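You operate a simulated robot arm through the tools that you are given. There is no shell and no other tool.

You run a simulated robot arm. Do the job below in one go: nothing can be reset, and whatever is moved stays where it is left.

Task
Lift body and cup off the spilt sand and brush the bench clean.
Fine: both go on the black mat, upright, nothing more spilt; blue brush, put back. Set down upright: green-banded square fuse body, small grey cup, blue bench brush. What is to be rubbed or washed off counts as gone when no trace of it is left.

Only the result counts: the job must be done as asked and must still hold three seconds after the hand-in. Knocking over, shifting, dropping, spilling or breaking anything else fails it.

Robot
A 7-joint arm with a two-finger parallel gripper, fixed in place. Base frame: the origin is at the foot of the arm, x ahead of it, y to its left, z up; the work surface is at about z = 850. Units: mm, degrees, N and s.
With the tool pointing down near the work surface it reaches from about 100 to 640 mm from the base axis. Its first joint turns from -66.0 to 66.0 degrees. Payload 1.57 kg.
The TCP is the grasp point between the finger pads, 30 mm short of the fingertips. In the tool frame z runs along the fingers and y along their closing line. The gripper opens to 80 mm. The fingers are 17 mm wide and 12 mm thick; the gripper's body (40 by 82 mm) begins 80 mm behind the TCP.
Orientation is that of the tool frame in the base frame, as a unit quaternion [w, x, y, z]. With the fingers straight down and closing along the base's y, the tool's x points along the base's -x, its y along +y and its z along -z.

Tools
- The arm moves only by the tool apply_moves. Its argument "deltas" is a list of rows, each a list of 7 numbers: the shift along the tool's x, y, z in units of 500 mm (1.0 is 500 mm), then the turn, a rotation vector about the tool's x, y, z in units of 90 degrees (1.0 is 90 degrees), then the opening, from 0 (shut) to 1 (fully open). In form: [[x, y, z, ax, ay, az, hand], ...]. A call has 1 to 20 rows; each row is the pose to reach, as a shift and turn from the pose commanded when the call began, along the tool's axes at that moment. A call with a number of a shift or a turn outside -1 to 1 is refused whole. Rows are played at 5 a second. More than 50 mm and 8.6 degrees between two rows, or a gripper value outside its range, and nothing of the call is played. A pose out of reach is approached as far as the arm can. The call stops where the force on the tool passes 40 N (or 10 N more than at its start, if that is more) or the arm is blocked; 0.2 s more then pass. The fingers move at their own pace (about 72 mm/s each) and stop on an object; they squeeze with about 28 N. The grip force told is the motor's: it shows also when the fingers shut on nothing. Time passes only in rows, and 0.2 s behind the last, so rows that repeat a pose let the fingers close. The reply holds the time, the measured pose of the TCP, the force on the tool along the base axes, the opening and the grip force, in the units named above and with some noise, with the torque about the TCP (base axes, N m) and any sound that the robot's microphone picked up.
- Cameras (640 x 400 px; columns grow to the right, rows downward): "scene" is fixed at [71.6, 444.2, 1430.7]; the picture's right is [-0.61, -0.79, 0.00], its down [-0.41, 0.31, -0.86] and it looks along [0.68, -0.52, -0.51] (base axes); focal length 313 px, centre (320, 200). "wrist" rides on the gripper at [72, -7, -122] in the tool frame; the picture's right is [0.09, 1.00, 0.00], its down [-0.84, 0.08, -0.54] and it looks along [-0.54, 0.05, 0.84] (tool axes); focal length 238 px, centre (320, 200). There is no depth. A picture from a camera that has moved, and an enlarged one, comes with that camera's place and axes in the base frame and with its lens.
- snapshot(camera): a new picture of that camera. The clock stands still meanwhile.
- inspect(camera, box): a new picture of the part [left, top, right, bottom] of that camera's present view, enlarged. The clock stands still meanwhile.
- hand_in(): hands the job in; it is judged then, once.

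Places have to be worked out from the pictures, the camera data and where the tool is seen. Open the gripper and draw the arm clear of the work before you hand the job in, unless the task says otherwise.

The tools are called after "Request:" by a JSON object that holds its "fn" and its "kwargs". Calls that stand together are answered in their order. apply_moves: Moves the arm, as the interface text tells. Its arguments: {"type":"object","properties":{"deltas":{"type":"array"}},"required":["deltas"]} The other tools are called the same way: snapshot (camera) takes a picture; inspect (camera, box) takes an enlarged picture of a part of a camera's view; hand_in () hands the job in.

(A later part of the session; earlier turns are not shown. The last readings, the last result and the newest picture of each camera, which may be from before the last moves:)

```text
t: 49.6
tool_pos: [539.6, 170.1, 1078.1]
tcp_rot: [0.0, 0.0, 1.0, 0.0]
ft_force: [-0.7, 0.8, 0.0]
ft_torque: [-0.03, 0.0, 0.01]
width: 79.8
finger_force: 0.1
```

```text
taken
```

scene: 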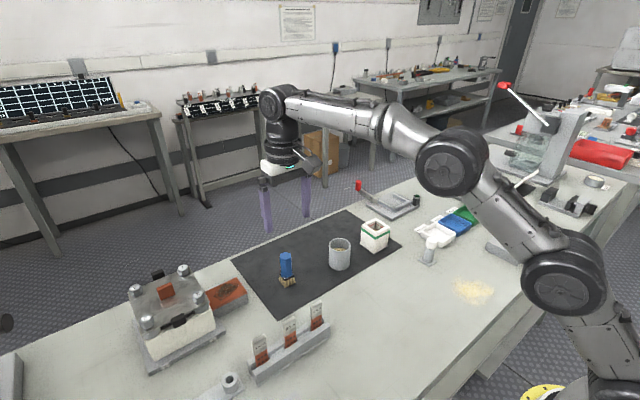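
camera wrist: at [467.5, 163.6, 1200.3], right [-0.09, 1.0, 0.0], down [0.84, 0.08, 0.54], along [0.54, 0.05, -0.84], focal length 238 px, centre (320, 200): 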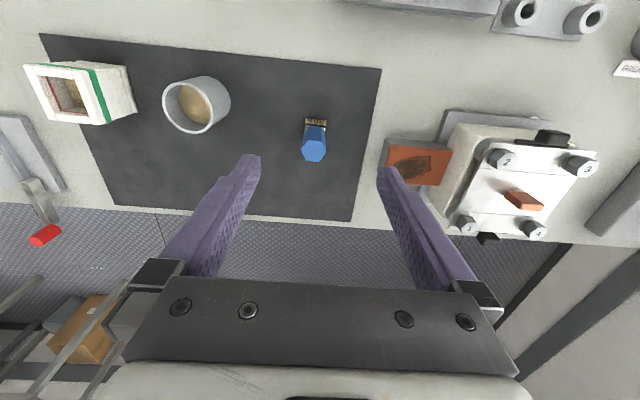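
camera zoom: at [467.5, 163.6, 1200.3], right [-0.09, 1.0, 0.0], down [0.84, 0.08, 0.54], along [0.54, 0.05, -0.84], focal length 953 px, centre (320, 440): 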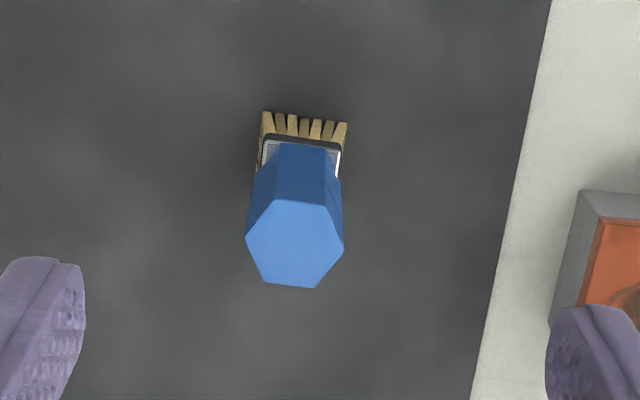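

The brush is a hexagonal handle with corners pointing along ±y and flats along ±x, centred at (568, 166), top near z 942, bristles about 30 mm square. To pinch on flats I turn the gripper 30° about its axis, move over the brush and lower until the tips are just above the handle, with the fingers at 60 mm.

Request:
{"fn": "apply_moves", "kwargs": {"deltas": [[-0.0114, -0.0016, 0, 0, 0, 0.0667, 0.9], [-0.0228, -0.0032, 0, 0, 0, 0.1333, 0.8], [-0.0342, -0.0048, 0, 0, 0, 0.2, 0.75], [-0.0456, -0.0064, 0, 0, 0, 0.2667, 0.75], [-0.0568, -0.008, 0, 0, 0, 0.3333, 0.75], [-0.0568, -0.008, 0.04, 0, 0, 0.3333, 0.75], [-0.0568, -0.008, 0.08, 0, 0, 0.3333, 0.75], [-0.0568, -0.008, 0.12, 0, 0, 0.3333, 0.75], [-0.0568, -0.008, 0.16, 0, 0, 0.3333, 0.75], [-0.0568, -0.008, 0.19, 0, 0, 0.3333, 0.75], [-0.0568, -0.008, 0.19, 0, 0, 0.3333, 0.75]]}}

Request:
{"fn": "snapshot", "kwargs": {"camera": "wrist"}}

Request:
{"fn": "inspect", "kwargs": {"camera": "wrist", "box": [240, 90, 400, 210]}}

Request:
{"fn": "inspect", "kwargs": {"camera": "scene", "box": [230, 190, 350, 300]}}

```text
t: 52.0
tool_pos: [567.4, 164.0, 983.1]
tcp_rot: [0.001, 0.259, 0.966, 0.0]
ft_force: [-0.7, -0.3, -0.2]
ft_torque: [0.0, 0.03, -0.01]
width: 60.0
finger_force: 0.0
```

```text
taken
camera wrist: at [501.9, 196.0, 1105.7], right [0.42, 0.91, 0.0], down [0.76, -0.35, 0.54], along [0.49, -0.23, -0.84], focal length 238 px, centre (320, 200)
```

wrist: 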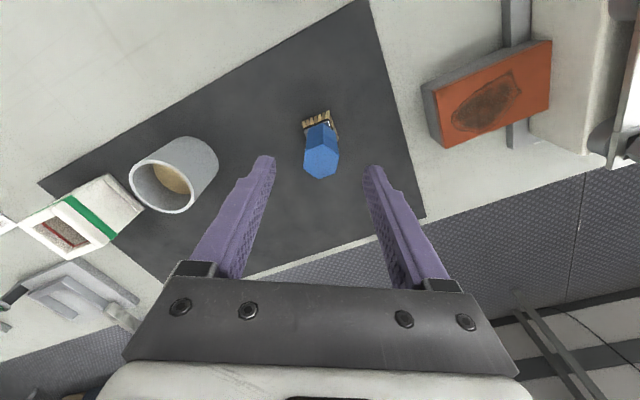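

```text
3.33 times, centred on (320, 150) of wrist
camera zoom: at [501.9, 196.0, 1105.7], right [0.42, 0.91, 0.0], down [0.76, -0.35, 0.54], along [0.49, -0.23, -0.84], focal length 794 px, centre (320, 367)
```

zoom: 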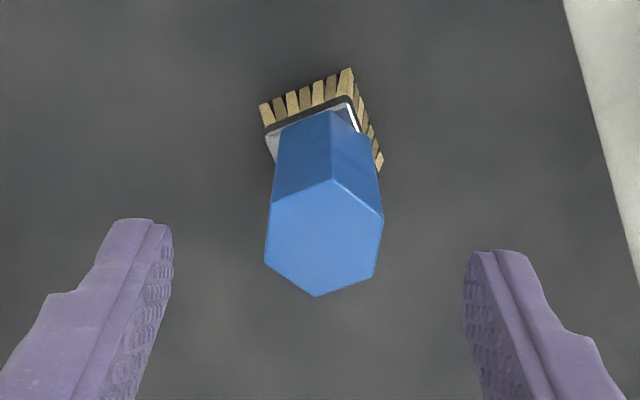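

```text
3.64 times, centred on (290, 245) of scene
camera zoom: at [71.6, 444.2, 1430.7], right [-0.61, -0.79, 0.0], down [-0.41, 0.31, -0.86], along [0.68, -0.52, -0.51], focal length 1138 px, centre (429, 36)
```

zoom: 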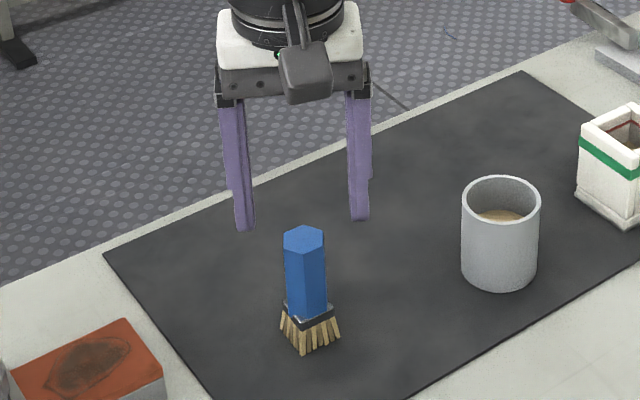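

The flats now face the fingers and the handle is centred within about a millimetre. I lower to TCP z ≈ 924 (tips ≈ 894, above the ferrule at about 881), then close gently.

Request:
{"fn": "apply_moves", "kwargs": {"deltas": [[0, 0, 0.02, 0, 0, 0, 0.75], [0, 0, 0.04, 0, 0, 0, 0.75], [0, 0, 0.06, 0, 0, 0, 0.75], [0, 0, 0.08, 0, 0, 0, 0.75], [0, 0, 0.1, 0, 0, 0, 0.75], [0, 0, 0.115, 0, 0, 0, 0.75], [0, 0, 0.122, 0, 0, 0, 0.75], [0, 0, 0.122, 0, 0, 0, 0.75]]}}

Request:
{"fn": "inspect", "kwargs": {"camera": "scene", "box": [230, 190, 350, 300]}}

Request:
{"fn": "snapshot", "kwargs": {"camera": "wrist"}}

```text
t: 53.8
tool_pos: [568.5, 166.1, 922.2]
tcp_rot: [0.0, 0.259, 0.966, 0.0]
ft_force: [0.0, 0.0, -0.4]
ft_torque: [-0.01, 0.05, -0.01]
width: 60.0
finger_force: 0.0
```

```text
3.64 times, centred on (290, 245) of scene
camera zoom: at [71.6, 444.2, 1430.7], right [-0.61, -0.79, 0.0], down [-0.41, 0.31, -0.86], along [0.68, -0.52, -0.51], focal length 1138 px, centre (429, 36)
```

zoom: 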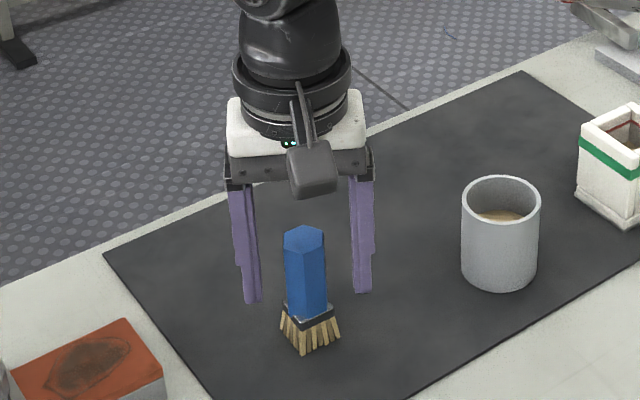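

```text
taken
camera wrist: at [502.0, 196.0, 1044.0], right [0.42, 0.91, 0.0], down [0.76, -0.35, 0.54], along [0.49, -0.23, -0.84], focal length 238 px, centre (320, 200)
```

wrist: 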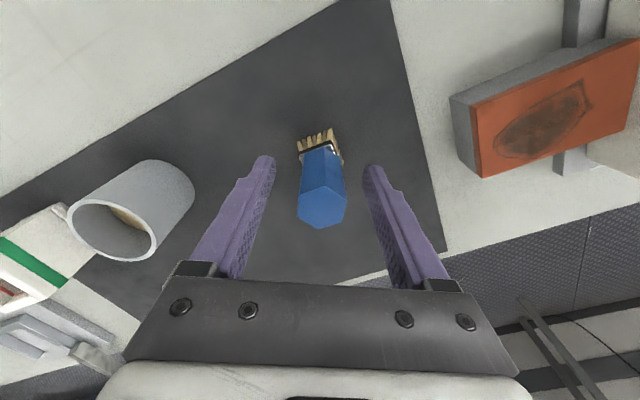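

The handle is midway between the fingers and the tips sit above the ferrule. I close gently.

Request:
{"fn": "apply_moves", "kwargs": {"deltas": [[0, 0, 0, 0, 0, 0, 0.6], [0, 0, 0, 0, 0, 0, 0.48], [0, 0, 0, 0, 0, 0, 0.4], [0, 0, 0, 0, 0, 0, 0.34], [0, 0, 0, 0, 0, 0, 0.28], [0, 0, 0, 0, 0, 0, 0.1], [0, 0, 0, 0, 0, 0, 0.1], [0, 0, 0, 0, 0, 0, 0.1]]}}

Request:
{"fn": "inspect", "kwargs": {"camera": "scene", "box": [230, 190, 350, 300]}}

Request:
{"fn": "inspect", "kwargs": {"camera": "wrist", "box": [240, 90, 400, 240]}}

```text
t: 55.6
tool_pos: [567.7, 165.0, 922.6]
tcp_rot: [0.0, 0.259, 0.966, 0.0]
ft_force: [-0.4, 0.5, -0.5]
ft_torque: [0.0, 0.05, -0.01]
width: 25.0
finger_force: 28.0
```

```text
3.64 times, centred on (290, 245) of scene
camera zoom: at [71.6, 444.1, 1430.7], right [-0.61, -0.79, 0.0], down [-0.41, 0.31, -0.86], along [0.68, -0.52, -0.51], focal length 1138 px, centre (429, 36)
```

zoom: 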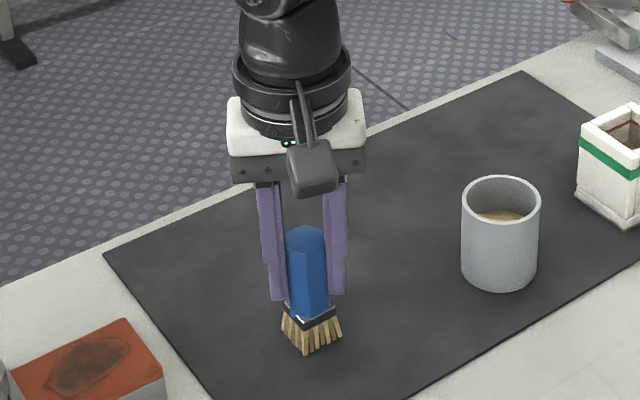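

```text
2.67 times, centred on (320, 165) of wrist
camera zoom: at [502.0, 196.0, 1044.3], right [0.42, 0.91, 0.0], down [0.76, -0.35, 0.54], along [0.49, -0.23, -0.84], focal length 636 px, centre (320, 293)
```

zoom: 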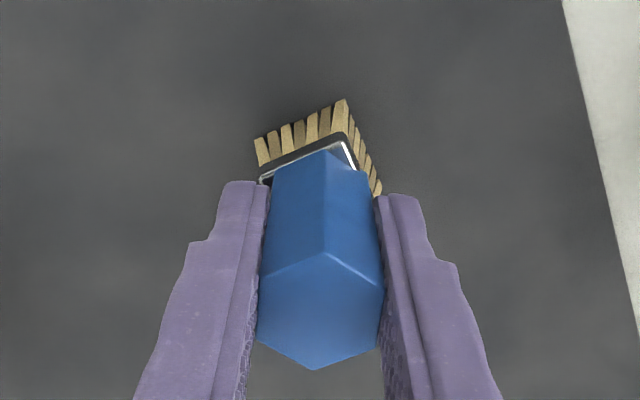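

The brush is held on its flats at 25.0 mm; its home pose is TCP (568.3, 166, 924.1) as commanded. I lift it straight up and check that it hangs straight.

Request:
{"fn": "apply_moves", "kwargs": {"deltas": [[0, 0, -0.004, 0, 0, 0, 0.1], [0, 0, -0.014, 0, 0, 0, 0.1], [0, 0, -0.03, 0, 0, 0, 0.1], [0, 0, -0.055, 0, 0, 0, 0.1], [0, 0, -0.085, 0, 0, 0, 0.1], [0, 0, -0.115, 0, 0, 0, 0.1], [0, 0, -0.145, 0, 0, 0, 0.1], [0, 0, -0.17, 0, 0, 0, 0.1], [0, 0, -0.19, 0, 0, 0, 0.1], [0, 0, -0.2, 0, 0, 0, 0.1], [0, 0, -0.2, 0, 0, 0, 0.1]]}}

Request:
{"fn": "snapshot", "kwargs": {"camera": "scene"}}

Request:
{"fn": "inspect", "kwargs": {"camera": "wrist", "box": [240, 90, 400, 240]}}

```text
t: 58.0
tool_pos: [568.1, 166.8, 1023.3]
tcp_rot: [0.0, 0.259, 0.966, -0.001]
ft_force: [0.4, 0.2, -1.2]
ft_torque: [0.03, 0.0, -0.05]
width: 25.4
finger_force: 27.5
```

```text
taken
```

scene: 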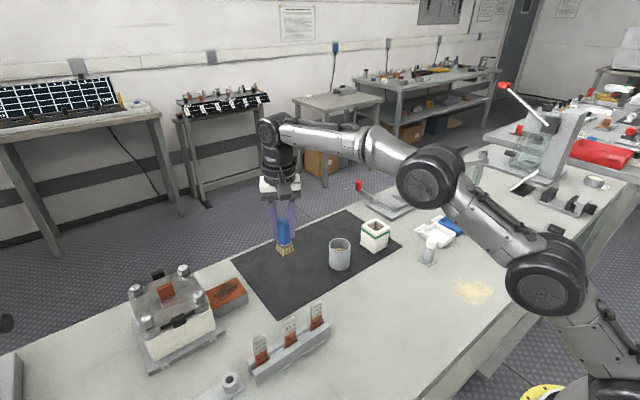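

```text
2.67 times, centred on (320, 165) of wrist
camera zoom: at [502.4, 196.4, 1144.8], right [0.42, 0.91, 0.0], down [0.76, -0.35, 0.54], along [0.49, -0.23, -0.84], focal length 636 px, centre (320, 293)
```

zoom: 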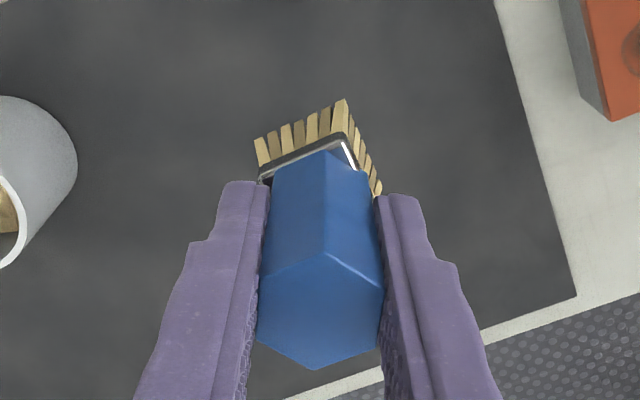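

The brush hangs straight. I carry it over toward the sand, to TCP about (310, -195), at height, and map the patch from there.

Request:
{"fn": "apply_moves", "kwargs": {"deltas": [[0.0009, -0.0088, 0, 0, 0, 0, 0.1], [0.0026, -0.0265, 0, 0, 0, 0, 0.1], [0.0052, -0.053, 0, 0, 0, 0, 0.1], [0.0086, -0.0884, 0, 0, 0, 0, 0.1], [0.013, -0.1325, 0, 0, 0, 0, 0.1], [0.0181, -0.1856, 0, 0, 0, 0, 0.1], [0.0233, -0.2386, 0, 0, 0, 0, 0.1], [0.0294, -0.3004, 0, 0, 0, 0, 0.1], [0.0354, -0.3623, 0, 0, 0, 0, 0.1], [0.0415, -0.4241, 0, 0, 0, 0, 0.1], [0.0475, -0.486, 0, 0, 0, 0, 0.1], [0.0536, -0.5478, 0, 0, 0, 0, 0.1], [0.0596, -0.6097, 0, 0, 0, 0, 0.1], [0.0657, -0.6715, 0, 0, 0, 0, 0.1], [0.0708, -0.7246, 0, 0, 0, 0, 0.1], [0.0752, -0.7687, 0, 0, 0, 0, 0.1], [0.0795, -0.8129, 0, 0, 0, 0, 0.1], [0.0829, -0.8483, 0, 0, 0, 0, 0.1], [0.0851, -0.8703, 0, 0, 0, 0, 0.1], [0.0864, -0.8836, 0, 0, 0, 0, 0.1]]}}

Request:
{"fn": "snapshot", "kwargs": {"camera": "wrist"}}

Request:
{"fn": "snapshot", "kwargs": {"camera": "scene"}}

Request:
{"fn": "inspect", "kwargs": {"camera": "wrist", "box": [220, 20, 420, 145]}}

Request:
{"fn": "inspect", "kwargs": {"camera": "scene", "box": [430, 250, 530, 330]}}

```text
t: 62.2
tool_pos: [309.5, -194.6, 1021.9]
tcp_rot: [0.0, 0.258, 0.966, 0.001]
ft_force: [-0.5, 0.0, -0.5]
ft_torque: [0.02, 0.0, 0.02]
width: 25.2
finger_force: 28.3
```

```text
taken
camera wrist: at [243.8, -164.8, 1144.4], right [0.42, 0.91, 0.0], down [0.76, -0.35, 0.54], along [0.49, -0.23, -0.84], focal length 238 px, centre (320, 200)
```

wrist: 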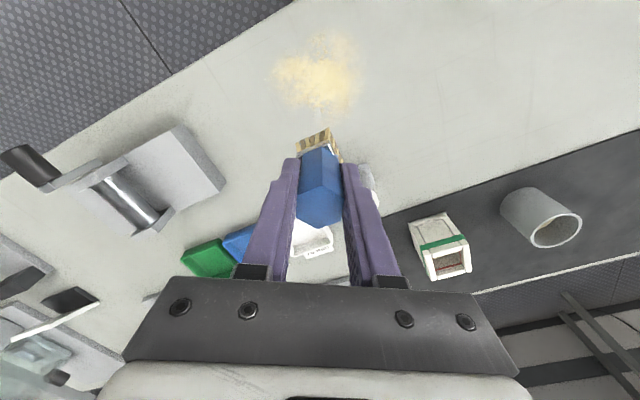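

```text
taken
```

scene: 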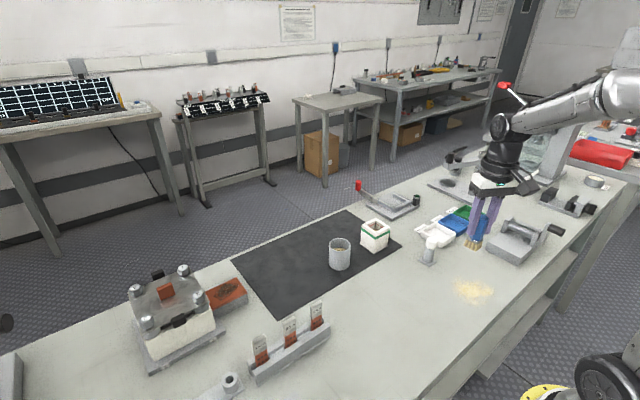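

```text
3.20 times, centred on (320, 82) of wrist
camera zoom: at [243.8, -164.8, 1144.4], right [0.42, 0.91, 0.0], down [0.76, -0.35, 0.54], along [0.49, -0.23, -0.84], focal length 763 px, centre (320, 576)
```

zoom: 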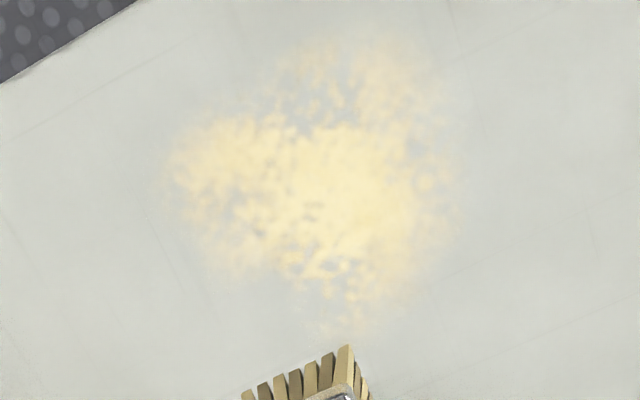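

```text
5.00 times, centred on (480, 290) of scene
camera zoom: at [71.6, 444.1, 1430.7], right [-0.61, -0.79, 0.0], down [-0.41, 0.31, -0.86], along [0.68, -0.52, -0.51], focal length 1564 px, centre (-480, -250)
```

zoom: 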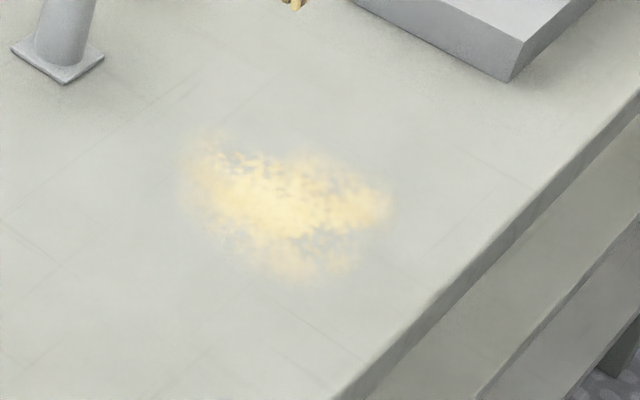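

The patch is about 100 mm across, centred near (278, -180), spanning x 229..325 and y -228..-130; the bench edge is at x ≈ 200. I move the brush over a clean corner at about (228, -232) and lower to just above the surface.

Request:
{"fn": "apply_moves", "kwargs": {"deltas": [[0.02, -0.028, 0, 0, 0, 0, 0.1], [0.05, -0.07, 0, 0, 0, 0, 0.1], [0.08, -0.112, 0, 0, 0, 0, 0.1], [0.1, -0.138, 0, 0, 0, 0, 0.1], [0.105, -0.146, 0, 0, 0, 0, 0.1], [0.105, -0.146, 0.03, 0, 0, 0, 0.1], [0.105, -0.146, 0.07, 0, 0, 0, 0.1], [0.105, -0.146, 0.11, 0, 0, 0, 0.1], [0.105, -0.146, 0.15, 0, 0, 0, 0.1], [0.105, -0.146, 0.175, 0, 0, 0, 0.1], [0.105, -0.146, 0.19, 0, 0, 0, 0.1], [0.105, -0.146, 0.196, 0, 0, 0, 0.1], [0.105, -0.146, 0.196, 0, 0, 0, 0.1]]}}

Request:
{"fn": "apply_moves", "kwargs": {"deltas": [[0, 0, 0.002, 0, 0, 0, 0.1], [0, 0, 0.004, 0, 0, 0, 0.1], [0, 0, 0.004, 0, 0, 0, 0.1]]}}

Request:
{"fn": "inspect", "kwargs": {"camera": "scene", "box": [430, 220, 560, 320]}}

```text
t: 65.0
tool_pos: [227.5, -233.7, 924.3]
tcp_rot: [0.0, 0.259, 0.966, 0.0]
ft_force: [-0.5, -0.5, -0.2]
ft_torque: [-0.01, -0.02, 0.03]
width: 25.4
finger_force: 27.7
```

```text
t: 65.8
tool_pos: [227.4, -232.8, 922.5]
tcp_rot: [0.0, 0.259, 0.966, 0.0]
ft_force: [0.0, 0.9, -0.8]
ft_torque: [0.02, 0.03, 0.03]
width: 25.2
finger_force: 27.8
```

```text
4.00 times, centred on (495, 270) of scene
camera zoom: at [71.6, 444.1, 1430.7], right [-0.61, -0.79, 0.0], down [-0.41, 0.31, -0.86], along [0.68, -0.52, -0.51], focal length 1251 px, centre (-380, -80)
```

zoom: 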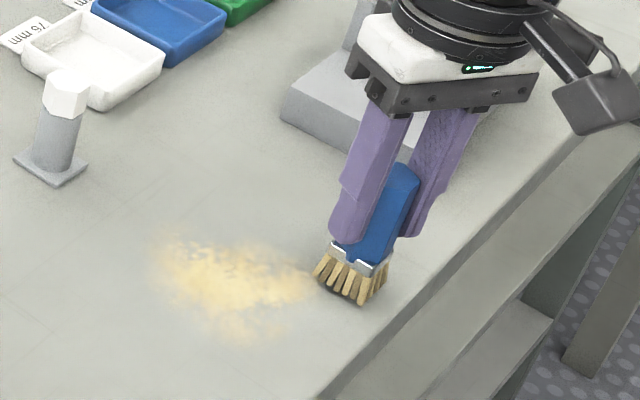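

No contact yet at commanded z ≈ 924.1, as expected since the mat is about 2–3 mm thick. I step down in half-millimetre increments.

Request:
{"fn": "apply_moves", "kwargs": {"deltas": [[0, 0, 0.001, 0, 0, 0, 0.1], [0, 0, 0.002, 0, 0, 0, 0.1], [0, 0, 0.003, 0, 0, 0, 0.1], [0, 0, 0.004, 0, 0, 0, 0.1], [0, 0, 0.004, 0, 0, 0, 0.1]]}}

Request:
{"fn": "apply_moves", "kwargs": {"deltas": [[0, 0, 0.001, 0, 0, 0, 0.1], [0, 0, 0.001, 0, 0, 0, 0.1]]}}

Request:
{"fn": "apply_moves", "kwargs": {"deltas": [[0, 0, 0.001, 0, 0, 0, 0.1], [0, 0, 0.001, 0, 0, 0, 0.1]]}}

```text
t: 67.0
tool_pos: [227.3, -232.2, 921.7]
tcp_rot: [0.001, 0.258, 0.966, 0.0]
ft_force: [0.3, -0.2, -0.6]
ft_torque: [-0.02, -0.02, 0.01]
width: 25.4
finger_force: 27.6
```

```text
t: 67.6
tool_pos: [228.3, -233.2, 920.0]
tcp_rot: [0.0, 0.259, 0.966, 0.0]
ft_force: [0.2, 0.2, -0.6]
ft_torque: [-0.01, 0.02, 0.0]
width: 25.2
finger_force: 28.3
```

```text
t: 68.2
tool_pos: [227.9, -232.9, 920.1]
tcp_rot: [0.0, 0.258, 0.966, 0.0]
ft_force: [0.4, 0.8, -0.1]
ft_torque: [0.0, -0.02, 0.03]
width: 25.4
finger_force: 28.0
```

Still about free at commanded z ≈ 921.1; I continue stepping down.

Request:
{"fn": "apply_moves", "kwargs": {"deltas": [[0, 0, 0.001, 0, 0, 0, 0.1], [0, 0, 0.001, 0, 0, 0, 0.1]]}}

Request:
{"fn": "apply_moves", "kwargs": {"deltas": [[0, 0, 0.001, 0, 0, 0, 0.1], [0, 0, 0.001, 0, 0, 0, 0.1]]}}

Request:
{"fn": "inspect", "kwargs": {"camera": "scene", "box": [470, 260, 550, 310]}}

```text
t: 68.8
tool_pos: [228.3, -232.4, 920.6]
tcp_rot: [0.0, 0.259, 0.966, 0.0]
ft_force: [0.0, -0.3, 0.0]
ft_torque: [0.02, -0.03, -0.05]
width: 25.3
finger_force: 28.0
```

```text
t: 69.4
tool_pos: [227.1, -233.4, 920.5]
tcp_rot: [0.001, 0.259, 0.966, 0.0]
ft_force: [-0.9, 0.7, 4.4]
ft_torque: [0.1, 0.07, 0.03]
width: 25.3
finger_force: 28.4
```

```text
8.00 times, centred on (510, 285) of scene
camera zoom: at [71.6, 444.2, 1430.7], right [-0.61, -0.79, 0.0], down [-0.41, 0.31, -0.86], along [0.68, -0.52, -0.51], focal length 2503 px, centre (-1200, -480)
```

zoom: 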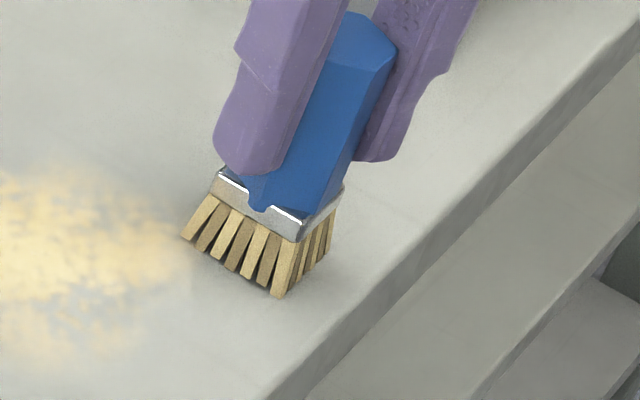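

The bristles touch at commanded z ≈ 920.1 with about 4–5 N. I brush the first lane along +y at x ≈ 228 and check the effect.

Request:
{"fn": "apply_moves", "kwargs": {"deltas": [[0.005, 0.0087, 0, 0, 0, 0, 0.1], [0.015, 0.026, 0, 0, 0, 0, 0.1], [0.03, 0.052, 0, 0, 0, 0, 0.1], [0.045, 0.0779, 0, 0, 0, 0, 0.1], [0.06, 0.1039, 0, 0, 0, 0, 0.1], [0.075, 0.1299, 0, 0, 0, 0, 0.1], [0.09, 0.1559, 0, 0, 0, 0, 0.1], [0.1, 0.1732, 0, 0, 0, 0, 0.1], [0.104, 0.1801, 0, 0, 0, 0, 0.1]]}}

Request:
{"fn": "inspect", "kwargs": {"camera": "scene", "box": [430, 240, 530, 320]}}

Request:
{"fn": "snapshot", "kwargs": {"camera": "wrist"}}

```text
t: 71.4
tool_pos: [227.5, -128.7, 919.8]
tcp_rot: [0.001, 0.259, 0.966, -0.001]
ft_force: [-1.0, -4.5, 9.0]
ft_torque: [-0.19, -0.02, -0.03]
width: 25.3
finger_force: 28.2
```

```text
5.00 times, centred on (480, 280) of scene
camera zoom: at [71.6, 444.1, 1430.7], right [-0.61, -0.79, 0.0], down [-0.41, 0.31, -0.86], along [0.68, -0.52, -0.51], focal length 1564 px, centre (-480, -200)
```

zoom: 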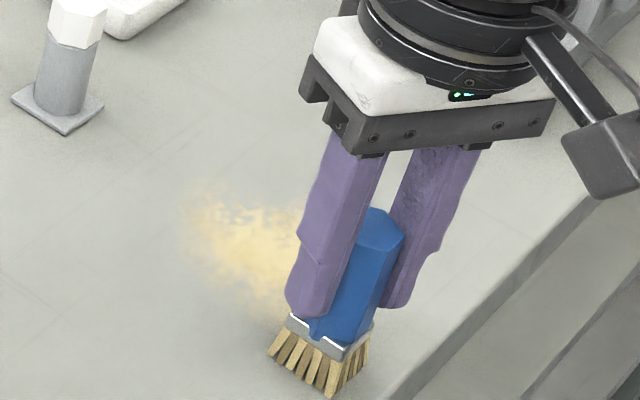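

```text
taken
camera wrist: at [162.1, -98.0, 1041.1], right [0.42, 0.91, 0.0], down [0.76, -0.35, 0.54], along [0.49, -0.23, -0.84], focal length 238 px, centre (320, 200)
```

wrist: 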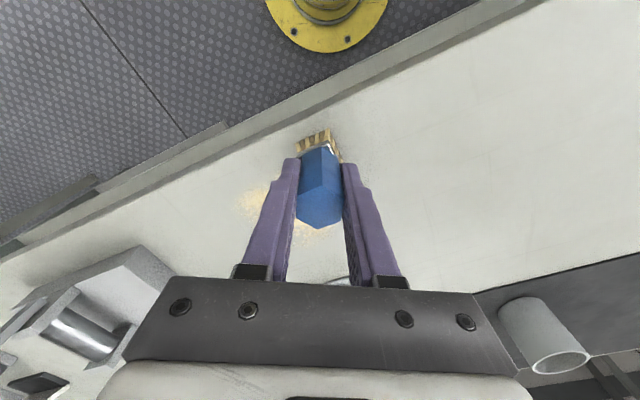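

The brushing works: the swept strip is fading, with 9 N down and about 4.5 N of drag. I continue with the lanes at x ≈ 244 and 260.

Request:
{"fn": "apply_moves", "kwargs": {"deltas": [[-0.0139, 0.008, 0, 0, 0, 0, 0.1], [-0.0277, 0.016, 0, 0, 0, 0, 0.1], [-0.0427, -0.01, 0, 0, 0, 0, 0.1], [-0.0587, -0.0377, 0, 0, 0, 0, 0.1], [-0.0747, -0.0654, 0, 0, 0, 0, 0.1], [-0.0907, -0.0931, 0, 0, 0, 0, 0.1], [-0.1067, -0.1208, 0, 0, 0, 0, 0.1], [-0.1227, -0.1485, 0, 0, 0, 0, 0.1], [-0.1317, -0.1641, 0, 0, 0, 0, 0.1], [-0.1456, -0.1561, 0, 0, 0, 0, 0.1], [-0.1594, -0.1481, 0, 0, 0, 0, 0.1], [-0.1444, -0.1221, 0, 0, 0, 0, 0.1], [-0.1284, -0.0944, 0, 0, 0, 0, 0.1], [-0.1124, -0.0667, 0, 0, 0, 0, 0.1], [-0.0964, -0.039, 0, 0, 0, 0, 0.1], [-0.0804, -0.0113, 0, 0, 0, 0, 0.1], [-0.0644, 0.0164, 0, 0, 0, 0, 0.1], [-0.0554, 0.032, 0, 0, 0, 0, 0.1]]}}

Request:
{"fn": "inspect", "kwargs": {"camera": "scene", "box": [430, 240, 530, 320]}}

```text
t: 75.2
tool_pos: [260.6, -127.7, 918.6]
tcp_rot: [0.0, 0.259, 0.966, 0.001]
ft_force: [-0.6, -4.2, 11.1]
ft_torque: [-0.22, -0.09, -0.02]
width: 25.2
finger_force: 28.2
```

```text
5.00 times, centred on (480, 280) of scene
camera zoom: at [71.5, 444.1, 1430.7], right [-0.61, -0.79, 0.0], down [-0.41, 0.31, -0.86], along [0.68, -0.52, -0.51], focal length 1564 px, centre (-480, -200)
```

zoom: 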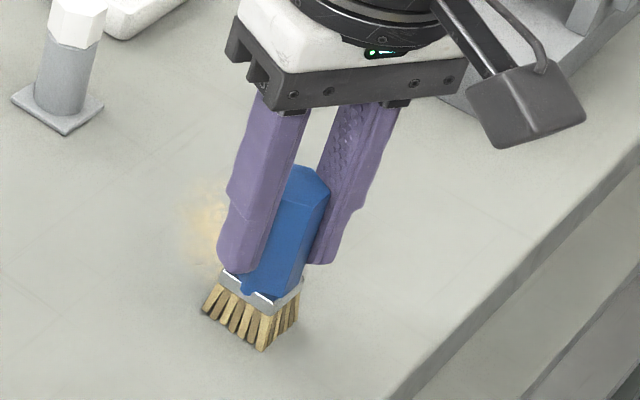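

The swept region is clean. The same pattern continues with lanes at x ≈ 276 and 292.

Request:
{"fn": "apply_moves", "kwargs": {"deltas": [[-0.0139, 0.008, -0.0004, 0, 0, 0, 0.1], [-0.0277, 0.016, -0.0004, 0, 0, 0, 0.1], [-0.0427, -0.01, -0.0004, 0, 0, 0, 0.1], [-0.0587, -0.0377, -0.0004, 0, 0, 0, 0.1], [-0.0747, -0.0654, -0.0004, 0, 0, 0, 0.1], [-0.0907, -0.0931, -0.0004, 0, 0, 0, 0.1], [-0.1067, -0.1208, -0.0004, 0, 0, 0, 0.1], [-0.1227, -0.1485, -0.0004, 0, 0, 0, 0.1], [-0.1317, -0.1641, -0.0004, 0, 0, 0, 0.1], [-0.1456, -0.1561, -0.0004, 0, 0, 0, 0.1], [-0.1594, -0.1481, -0.0004, 0, 0, 0, 0.1], [-0.1444, -0.1221, -0.0004, 0, 0, 0, 0.1], [-0.1284, -0.0944, -0.0004, 0, 0, 0, 0.1], [-0.1124, -0.0667, -0.0004, 0, 0, 0, 0.1], [-0.0964, -0.039, -0.0004, 0, 0, 0, 0.1], [-0.0804, -0.0113, -0.0004, 0, 0, 0, 0.1], [-0.0644, 0.0164, -0.0004, 0, 0, 0, 0.1], [-0.0554, 0.032, -0.0004, 0, 0, 0, 0.1]]}}

Request:
{"fn": "inspect", "kwargs": {"camera": "scene", "box": [430, 240, 530, 320]}}

```text
t: 79.0
tool_pos: [292.4, -127.5, 919.6]
tcp_rot: [0.0, 0.259, 0.966, 0.0]
ft_force: [0.9, -0.4, -2.4]
ft_torque: [-0.01, 0.01, 0.0]
width: 25.1
finger_force: 28.0
```

```text
5.00 times, centred on (480, 280) of scene
camera zoom: at [71.6, 444.1, 1430.7], right [-0.61, -0.79, 0.0], down [-0.41, 0.31, -0.86], along [0.68, -0.52, -0.51], focal length 1564 px, centre (-480, -200)
```

zoom: 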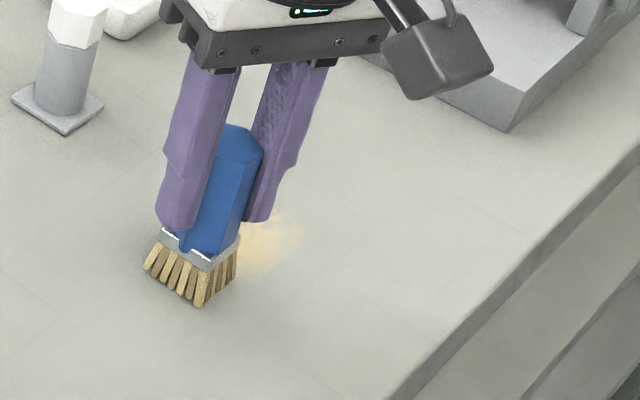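

Contact was lost (−2.4 N) and a faint remainder is still visible near (280, -180). I step down again until the bristles press on the bench.

Request:
{"fn": "apply_moves", "kwargs": {"deltas": [[0, 0, 0.001, 0, 0, 0, 0.1], [0, 0, 0.001, 0, 0, 0, 0.1]]}}

Request:
{"fn": "apply_moves", "kwargs": {"deltas": [[0, 0, 0.001, 0, 0, 0, 0.1], [0, 0, 0.001, 0, 0, 0, 0.1]]}}

Request:
{"fn": "inspect", "kwargs": {"camera": "wrist", "box": [240, 90, 400, 240]}}

```text
t: 79.6
tool_pos: [291.6, -129.2, 918.8]
tcp_rot: [0.0, 0.259, 0.966, 0.0]
ft_force: [0.1, 0.4, 1.0]
ft_torque: [-0.01, 0.01, 0.0]
width: 25.5
finger_force: 28.0
```

```text
t: 80.2
tool_pos: [291.6, -127.7, 918.9]
tcp_rot: [0.0, 0.259, 0.966, -0.001]
ft_force: [-1.7, 2.3, 8.0]
ft_torque: [0.03, 0.08, 0.01]
width: 25.1
finger_force: 27.7
```

```text
2.67 times, centred on (320, 165) of wrist
camera zoom: at [226.0, -97.6, 1040.5], right [0.42, 0.91, 0.0], down [0.76, -0.35, 0.54], along [0.49, -0.23, -0.84], focal length 636 px, centre (320, 293)
```

zoom: 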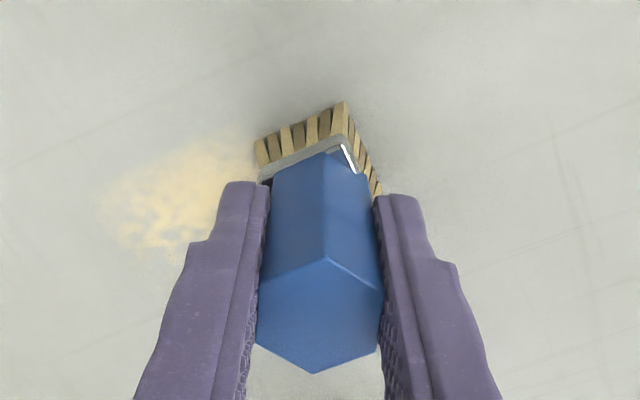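

The brush has crept up slightly in the grip; at commanded z ≈ 919.3 it again presses with 8 N. I redo the lanes at x ≈ 292 and 276, where sand remains.

Request:
{"fn": "apply_moves", "kwargs": {"deltas": [[-0.01, -0.0173, 0, 0, 0, 0, 0.1], [-0.025, -0.0433, 0, 0, 0, 0, 0.1], [-0.04, -0.0693, 0, 0, 0, 0, 0.1], [-0.055, -0.0953, 0, 0, 0, 0, 0.1], [-0.07, -0.1212, 0, 0, 0, 0, 0.1], [-0.085, -0.1472, 0, 0, 0, 0, 0.1], [-0.098, -0.1697, 0, 0, 0, 0, 0.1], [-0.104, -0.1801, 0, 0, 0, 0, 0.1], [-0.0901, -0.1881, 0, 0, 0, 0, 0.1], [-0.0763, -0.1961, 0, 0, 0, 0, 0.1], [-0.0623, -0.1719, 0, 0, 0, 0, 0.1], [-0.0473, -0.1459, 0, 0, 0, 0, 0.1], [-0.0323, -0.1199, 0, 0, 0, 0, 0.1], [-0.0173, -0.0939, 0, 0, 0, 0, 0.1], [-0.0023, -0.068, 0, 0, 0, 0, 0.1], [0.0127, -0.042, 0, 0, 0, 0, 0.1], [0.0277, -0.016, 0, 0, 0, 0, 0.1]]}}

Request:
{"fn": "inspect", "kwargs": {"camera": "scene", "box": [430, 240, 530, 320]}}

Request:
{"fn": "inspect", "kwargs": {"camera": "wrist", "box": [200, 90, 400, 240]}}

```text
t: 83.8
tool_pos: [275.3, -128.6, 918.2]
tcp_rot: [-0.001, 0.258, 0.966, 0.0]
ft_force: [-0.8, -4.6, 11.0]
ft_torque: [-0.23, -0.08, -0.04]
width: 25.2
finger_force: 28.0
```

```text
5.00 times, centred on (480, 280) of scene
camera zoom: at [71.5, 444.1, 1430.7], right [-0.61, -0.79, 0.0], down [-0.41, 0.31, -0.86], along [0.68, -0.52, -0.51], focal length 1564 px, centre (-480, -200)
```

zoom: 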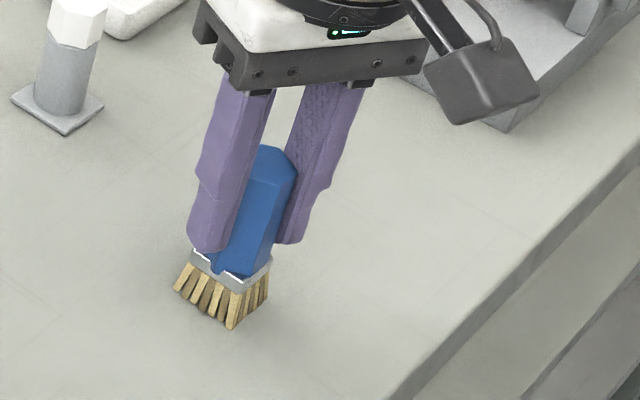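

```text
2.67 times, centred on (300, 165) of wrist
camera zoom: at [209.8, -97.9, 1040.4], right [0.42, 0.91, 0.0], down [0.76, -0.35, 0.54], along [0.49, -0.23, -0.84], focal length 636 px, centre (373, 293)
```

zoom: 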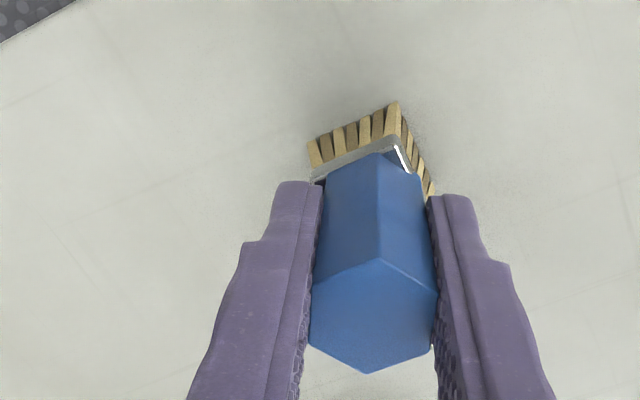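

Visible sand is gone here and the brush presses with 11 N. I brush the remaining lanes at x ≈ 308 and 326.

Request:
{"fn": "apply_moves", "kwargs": {"deltas": [[-0.0173, 0.01, 0, 0, 0, 0, 0.1], [-0.0381, 0.022, 0, 0, 0, 0, 0.1], [-0.0554, 0.032, 0, 0, 0, 0, 0.1], [-0.0704, 0.006, 0.0004, 0, 0, 0, 0.1], [-0.0854, -0.02, 0.0004, 0, 0, 0, 0.1], [-0.1004, -0.0459, 0.0004, 0, 0, 0, 0.1], [-0.1154, -0.0719, 0.0004, 0, 0, 0, 0.1], [-0.1304, -0.0979, 0.0004, 0, 0, 0, 0.1], [-0.1454, -0.1239, 0.0004, 0, 0, 0, 0.1], [-0.1594, -0.1481, 0.0004, 0, 0, 0, 0.1], [-0.175, -0.1391, 0.0004, 0, 0, 0, 0.1], [-0.1906, -0.1301, 0.0004, 0, 0, 0, 0.1], [-0.1766, -0.1059, 0.0004, 0, 0, 0, 0.1], [-0.1616, -0.0799, 0.0004, 0, 0, 0, 0.1], [-0.1466, -0.0539, 0.0004, 0, 0, 0, 0.1], [-0.1316, -0.0279, 0.0004, 0, 0, 0, 0.1], [-0.1166, -0.002, 0.0004, 0, 0, 0, 0.1], [-0.1016, 0.024, 0.0004, 0, 0, 0, 0.1], [-0.0866, 0.05, 0.0004, 0, 0, 0, 0.1]]}}

Request:
{"fn": "inspect", "kwargs": {"camera": "scene", "box": [430, 240, 530, 320]}}

Request:
{"fn": "snapshot", "kwargs": {"camera": "wrist"}}

```text
t: 87.8
tool_pos: [325.7, -127.7, 916.3]
tcp_rot: [0.0, 0.259, 0.966, 0.0]
ft_force: [0.2, -3.5, 8.9]
ft_torque: [-0.27, -0.19, -0.07]
width: 24.9
finger_force: 27.8
```

```text
5.00 times, centred on (480, 280) of scene
camera zoom: at [71.5, 444.1, 1430.7], right [-0.61, -0.79, 0.0], down [-0.41, 0.31, -0.86], along [0.68, -0.52, -0.51], focal length 1564 px, centre (-480, -200)
```

zoom: 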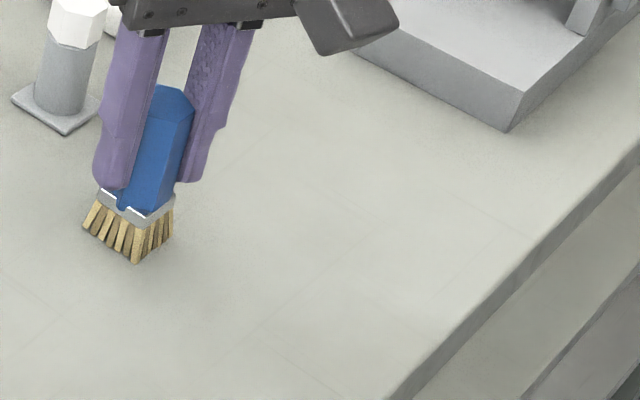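

```text
taken
camera wrist: at [259.9, -97.8, 1039.4], right [0.42, 0.91, 0.0], down [0.76, -0.35, 0.54], along [0.49, -0.23, -0.84], focal length 238 px, centre (320, 200)
```

wrist: 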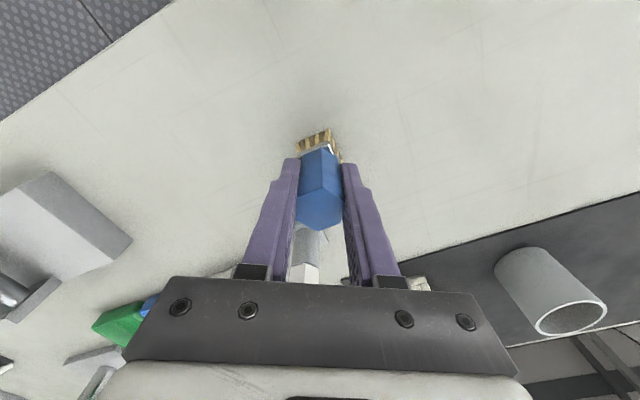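

The bench looks clean from here. I lift the brush and go back to the earlier viewpoint to inspect closely for any faint trace.

Request:
{"fn": "apply_moves", "kwargs": {"deltas": [[0, 0, -0.01, 0, 0, 0, 0.1], [0, 0, -0.04, 0, 0, 0, 0.1], [0, 0, -0.08, 0, 0, 0, 0.1], [0, 0, -0.12, 0, 0, 0, 0.1], [0, 0, -0.16, 0, 0, 0, 0.1], [-0.01, -0.033, -0.19, 0, 0, 0, 0.1], [-0.02, -0.066, -0.2, 0, 0, 0, 0.1], [-0.03, -0.1, -0.2, 0, 0, 0, 0.1], [-0.0393, -0.132, -0.2, 0, 0, 0, 0.1], [-0.0393, -0.132, -0.2, 0, 0, 0, 0.1]]}}

Request:
{"fn": "inspect", "kwargs": {"camera": "wrist", "box": [220, 0, 420, 145]}}

Request:
{"fn": "inspect", "kwargs": {"camera": "scene", "box": [430, 250, 530, 330]}}

Request:
{"fn": "snapshot", "kwargs": {"camera": "wrist"}}

```text
t: 90.0
tool_pos: [310.0, -194.5, 1018.6]
tcp_rot: [-0.001, 0.258, 0.966, 0.0]
ft_force: [-0.5, -0.5, 0.6]
ft_torque: [0.02, 0.0, -0.03]
width: 25.5
finger_force: 28.1
```

```text
2.76 times, centred on (320, 72) of wrist
camera zoom: at [244.1, -165.4, 1139.9], right [0.42, 0.91, 0.0], down [0.76, -0.35, 0.54], along [0.49, -0.23, -0.84], focal length 658 px, centre (320, 552)
```

zoom: 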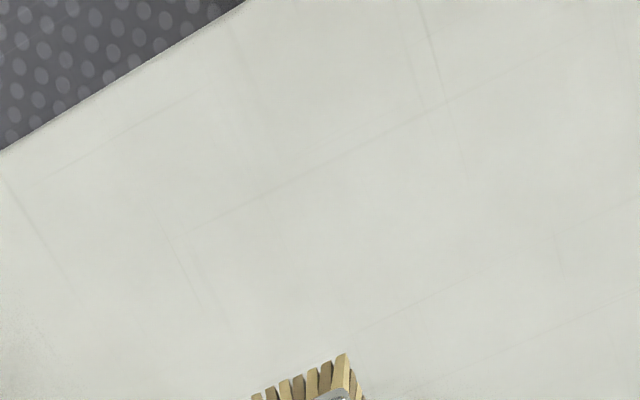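

```text
5.00 times, centred on (480, 290) of scene
camera zoom: at [71.6, 444.1, 1430.7], right [-0.61, -0.79, 0.0], down [-0.41, 0.31, -0.86], along [0.68, -0.52, -0.51], focal length 1564 px, centre (-480, -250)
```

zoom: 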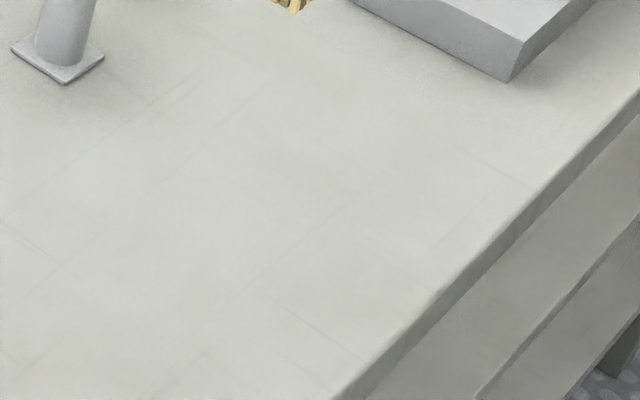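

```text
taken
camera wrist: at [244.1, -165.4, 1139.9], right [0.42, 0.91, 0.0], down [0.76, -0.35, 0.54], along [0.49, -0.23, -0.84], focal length 238 px, centre (320, 200)
```

wrist: 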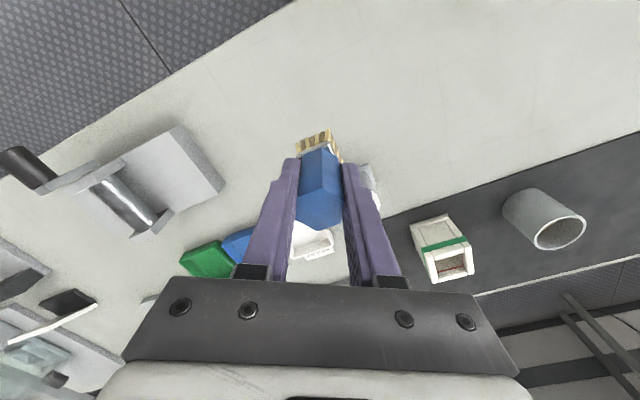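

No sand is visible; I enlarge the former patch further to look for faint specks at its rim.

Request:
{"fn": "inspect", "kwargs": {"camera": "wrist", "box": [260, 20, 330, 75]}}

Request:
{"fn": "inspect", "kwargs": {"camera": "wrist", "box": [310, 20, 380, 75]}}

Request:
{"fn": "inspect", "kwargs": {"camera": "wrist", "box": [265, 70, 365, 135]}}

Request:
{"fn": "inspect", "kwargs": {"camera": "scene", "box": [450, 270, 510, 310]}}

```text
7.27 times, centred on (295, 48) of wrist
camera zoom: at [244.1, -165.4, 1139.9], right [0.42, 0.91, 0.0], down [0.76, -0.35, 0.54], along [0.49, -0.23, -0.84], focal length 1734 px, centre (502, 1309)
```

zoom: 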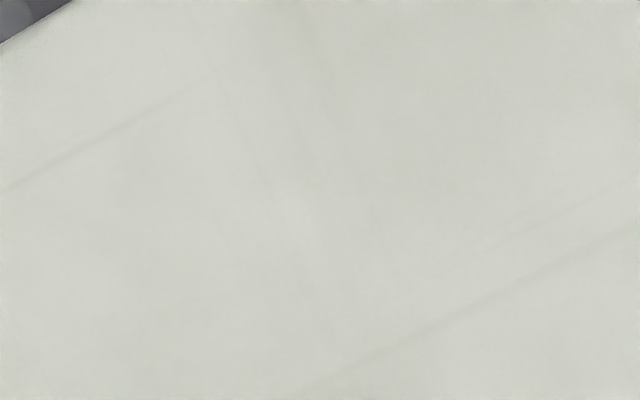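

```text
7.27 times, centred on (345, 48) of wrist
camera zoom: at [244.1, -165.4, 1139.9], right [0.42, 0.91, 0.0], down [0.76, -0.35, 0.54], along [0.49, -0.23, -0.84], focal length 1734 px, centre (138, 1309)
```

zoom: 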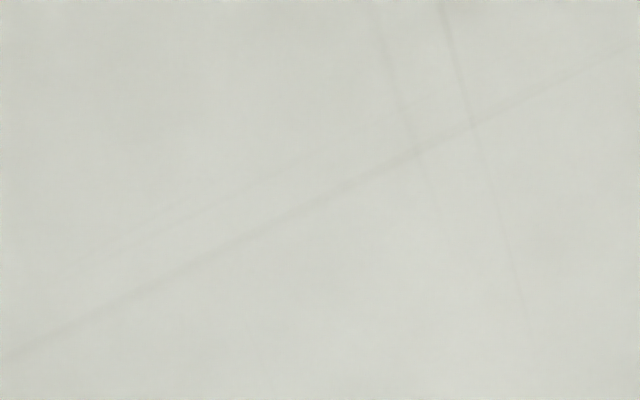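

```text
6.15 times, centred on (315, 102) of wrist
camera zoom: at [244.1, -165.4, 1139.9], right [0.42, 0.91, 0.0], down [0.76, -0.35, 0.54], along [0.49, -0.23, -0.84], focal length 1467 px, centre (351, 800)
```

zoom: 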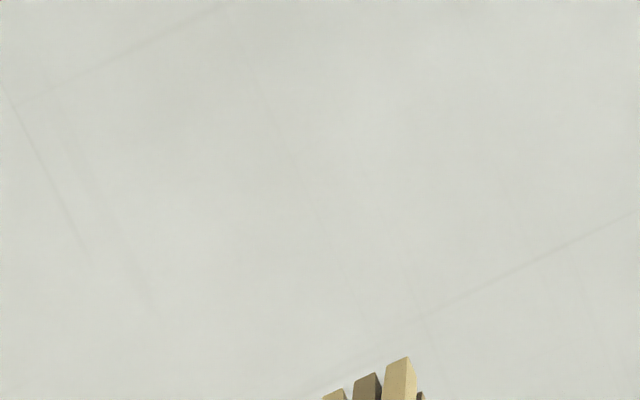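

```text
10.00 times, centred on (480, 290) of scene
camera zoom: at [71.6, 444.1, 1430.7], right [-0.61, -0.79, 0.0], down [-0.41, 0.31, -0.86], along [0.68, -0.52, -0.51], focal length 3128 px, centre (-1280, -700)
```

zoom: 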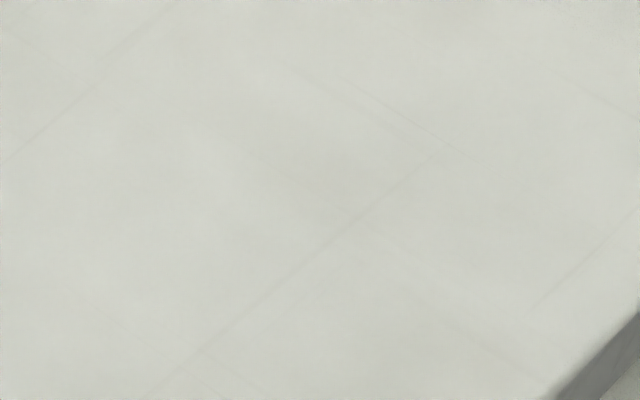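

Everything looks clean at high zoom. As insurance against traces too faint to see, I make one crosswise pass (strokes along x): back to the corner (228, -232) and down to the contact height.

Request:
{"fn": "apply_moves", "kwargs": {"deltas": [[0.02, -0.028, 0, 0, 0, 0, 0.1], [0.05, -0.07, 0, 0, 0, 0, 0.1], [0.08, -0.112, 0, 0, 0, 0, 0.1], [0.1, -0.138, 0, 0, 0, 0, 0.1], [0.105, -0.146, 0.02, 0, 0, 0, 0.1], [0.105, -0.146, 0.06, 0, 0, 0, 0.1], [0.105, -0.146, 0.1, 0, 0, 0, 0.1], [0.105, -0.146, 0.14, 0, 0, 0, 0.1], [0.105, -0.146, 0.17, 0, 0, 0, 0.1], [0.105, -0.146, 0.188, 0, 0, 0, 0.1], [0.105, -0.146, 0.194, 0, 0, 0, 0.1], [0.105, -0.146, 0.197, 0, 0, 0, 0.1], [0.105, -0.146, 0.1985, 0, 0, 0, 0.1], [0.105, -0.146, 0.2, 0, 0, 0, 0.1], [0.105, -0.146, 0.2, 0, 0, 0, 0.1]]}}

Request:
{"fn": "apply_moves", "kwargs": {"deltas": [[0, 0, 0.001, 0, 0, 0, 0.1], [0, 0, 0.001, 0, 0, 0, 0.1]]}}

```text
t: 93.2
tool_pos: [227.7, -231.1, 917.9]
tcp_rot: [0.0, 0.259, 0.966, 0.0]
ft_force: [0.9, 0.4, -0.4]
ft_torque: [0.03, -0.01, -0.02]
width: 25.5
finger_force: 28.3
```

```text
t: 93.8
tool_pos: [227.0, -231.6, 918.8]
tcp_rot: [0.0, 0.259, 0.966, -0.001]
ft_force: [-0.3, 0.2, 3.3]
ft_torque: [0.0, 0.0, 0.01]
width: 25.2
finger_force: 27.7
```

Light contact (3.3 N). I run the first two crosswise lanes with a touch more pressure.

Request:
{"fn": "apply_moves", "kwargs": {"deltas": [[-0.026, 0.015, 0.0004, 0, 0, 0, 0.1], [-0.0554, 0.032, 0.0004, 0, 0, 0, 0.1], [-0.0849, 0.049, 0.0004, 0, 0, 0, 0.1], [-0.1143, 0.066, 0.0004, 0, 0, 0, 0.1], [-0.1438, 0.083, 0.0004, 0, 0, 0, 0.1], [-0.1697, 0.098, 0.0004, 0, 0, 0, 0.1], [-0.1607, 0.1136, 0.0004, 0, 0, 0, 0.1], [-0.1527, 0.1274, 0.0004, 0, 0, 0, 0.1], [-0.125, 0.1114, 0.0004, 0, 0, 0, 0.1], [-0.0956, 0.0944, 0.0004, 0, 0, 0, 0.1], [-0.0661, 0.0774, 0.0004, 0, 0, 0, 0.1], [-0.0367, 0.0604, 0.0004, 0, 0, 0, 0.1], [-0.0072, 0.0434, 0.0004, 0, 0, 0, 0.1], [0.017, 0.0294, 0.0004, 0, 0, 0, 0.1], [0.026, 0.045, 0.0004, 0, 0, 0, 0.1], [0.034, 0.0589, 0.0004, 0, 0, 0, 0.1]]}}

Request:
{"fn": "apply_moves", "kwargs": {"deltas": [[-0.026, 0.015, 0, 0, 0, 0, 0.1], [-0.0554, 0.032, 0, 0, 0, 0, 0.1], [-0.0849, 0.049, 0, 0, 0, 0, 0.1], [-0.1143, 0.066, 0, 0, 0, 0, 0.1], [-0.1438, 0.083, 0, 0, 0, 0, 0.1], [-0.1697, 0.098, 0, 0, 0, 0, 0.1], [-0.1607, 0.1136, 0, 0, 0, 0, 0.1], [-0.1527, 0.1274, 0, 0, 0, 0, 0.1], [-0.125, 0.1114, 0, 0, 0, 0, 0.1], [-0.0956, 0.0944, 0, 0, 0, 0, 0.1], [-0.0661, 0.0774, 0, 0, 0, 0, 0.1], [-0.0367, 0.0604, 0, 0, 0, 0, 0.1], [-0.0072, 0.0434, 0, 0, 0, 0, 0.1], [0.017, 0.0294, 0, 0, 0, 0, 0.1], [0.026, 0.045, 0, 0, 0, 0, 0.1], [0.034, 0.0589, 0, 0, 0, 0, 0.1]]}}

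```text
t: 97.2
tool_pos: [227.8, -198.7, 917.8]
tcp_rot: [0.0, 0.258, 0.966, 0.001]
ft_force: [-1.8, -3.4, 10.8]
ft_torque: [-0.26, -0.08, -0.05]
width: 25.4
finger_force: 28.4
```

```text
t: 100.6
tool_pos: [227.8, -164.7, 915.9]
tcp_rot: [0.001, 0.259, 0.966, 0.0]
ft_force: [-0.9, -2.4, 6.2]
ft_torque: [-0.18, -0.07, -0.02]
width: 25.2
finger_force: 28.4
```

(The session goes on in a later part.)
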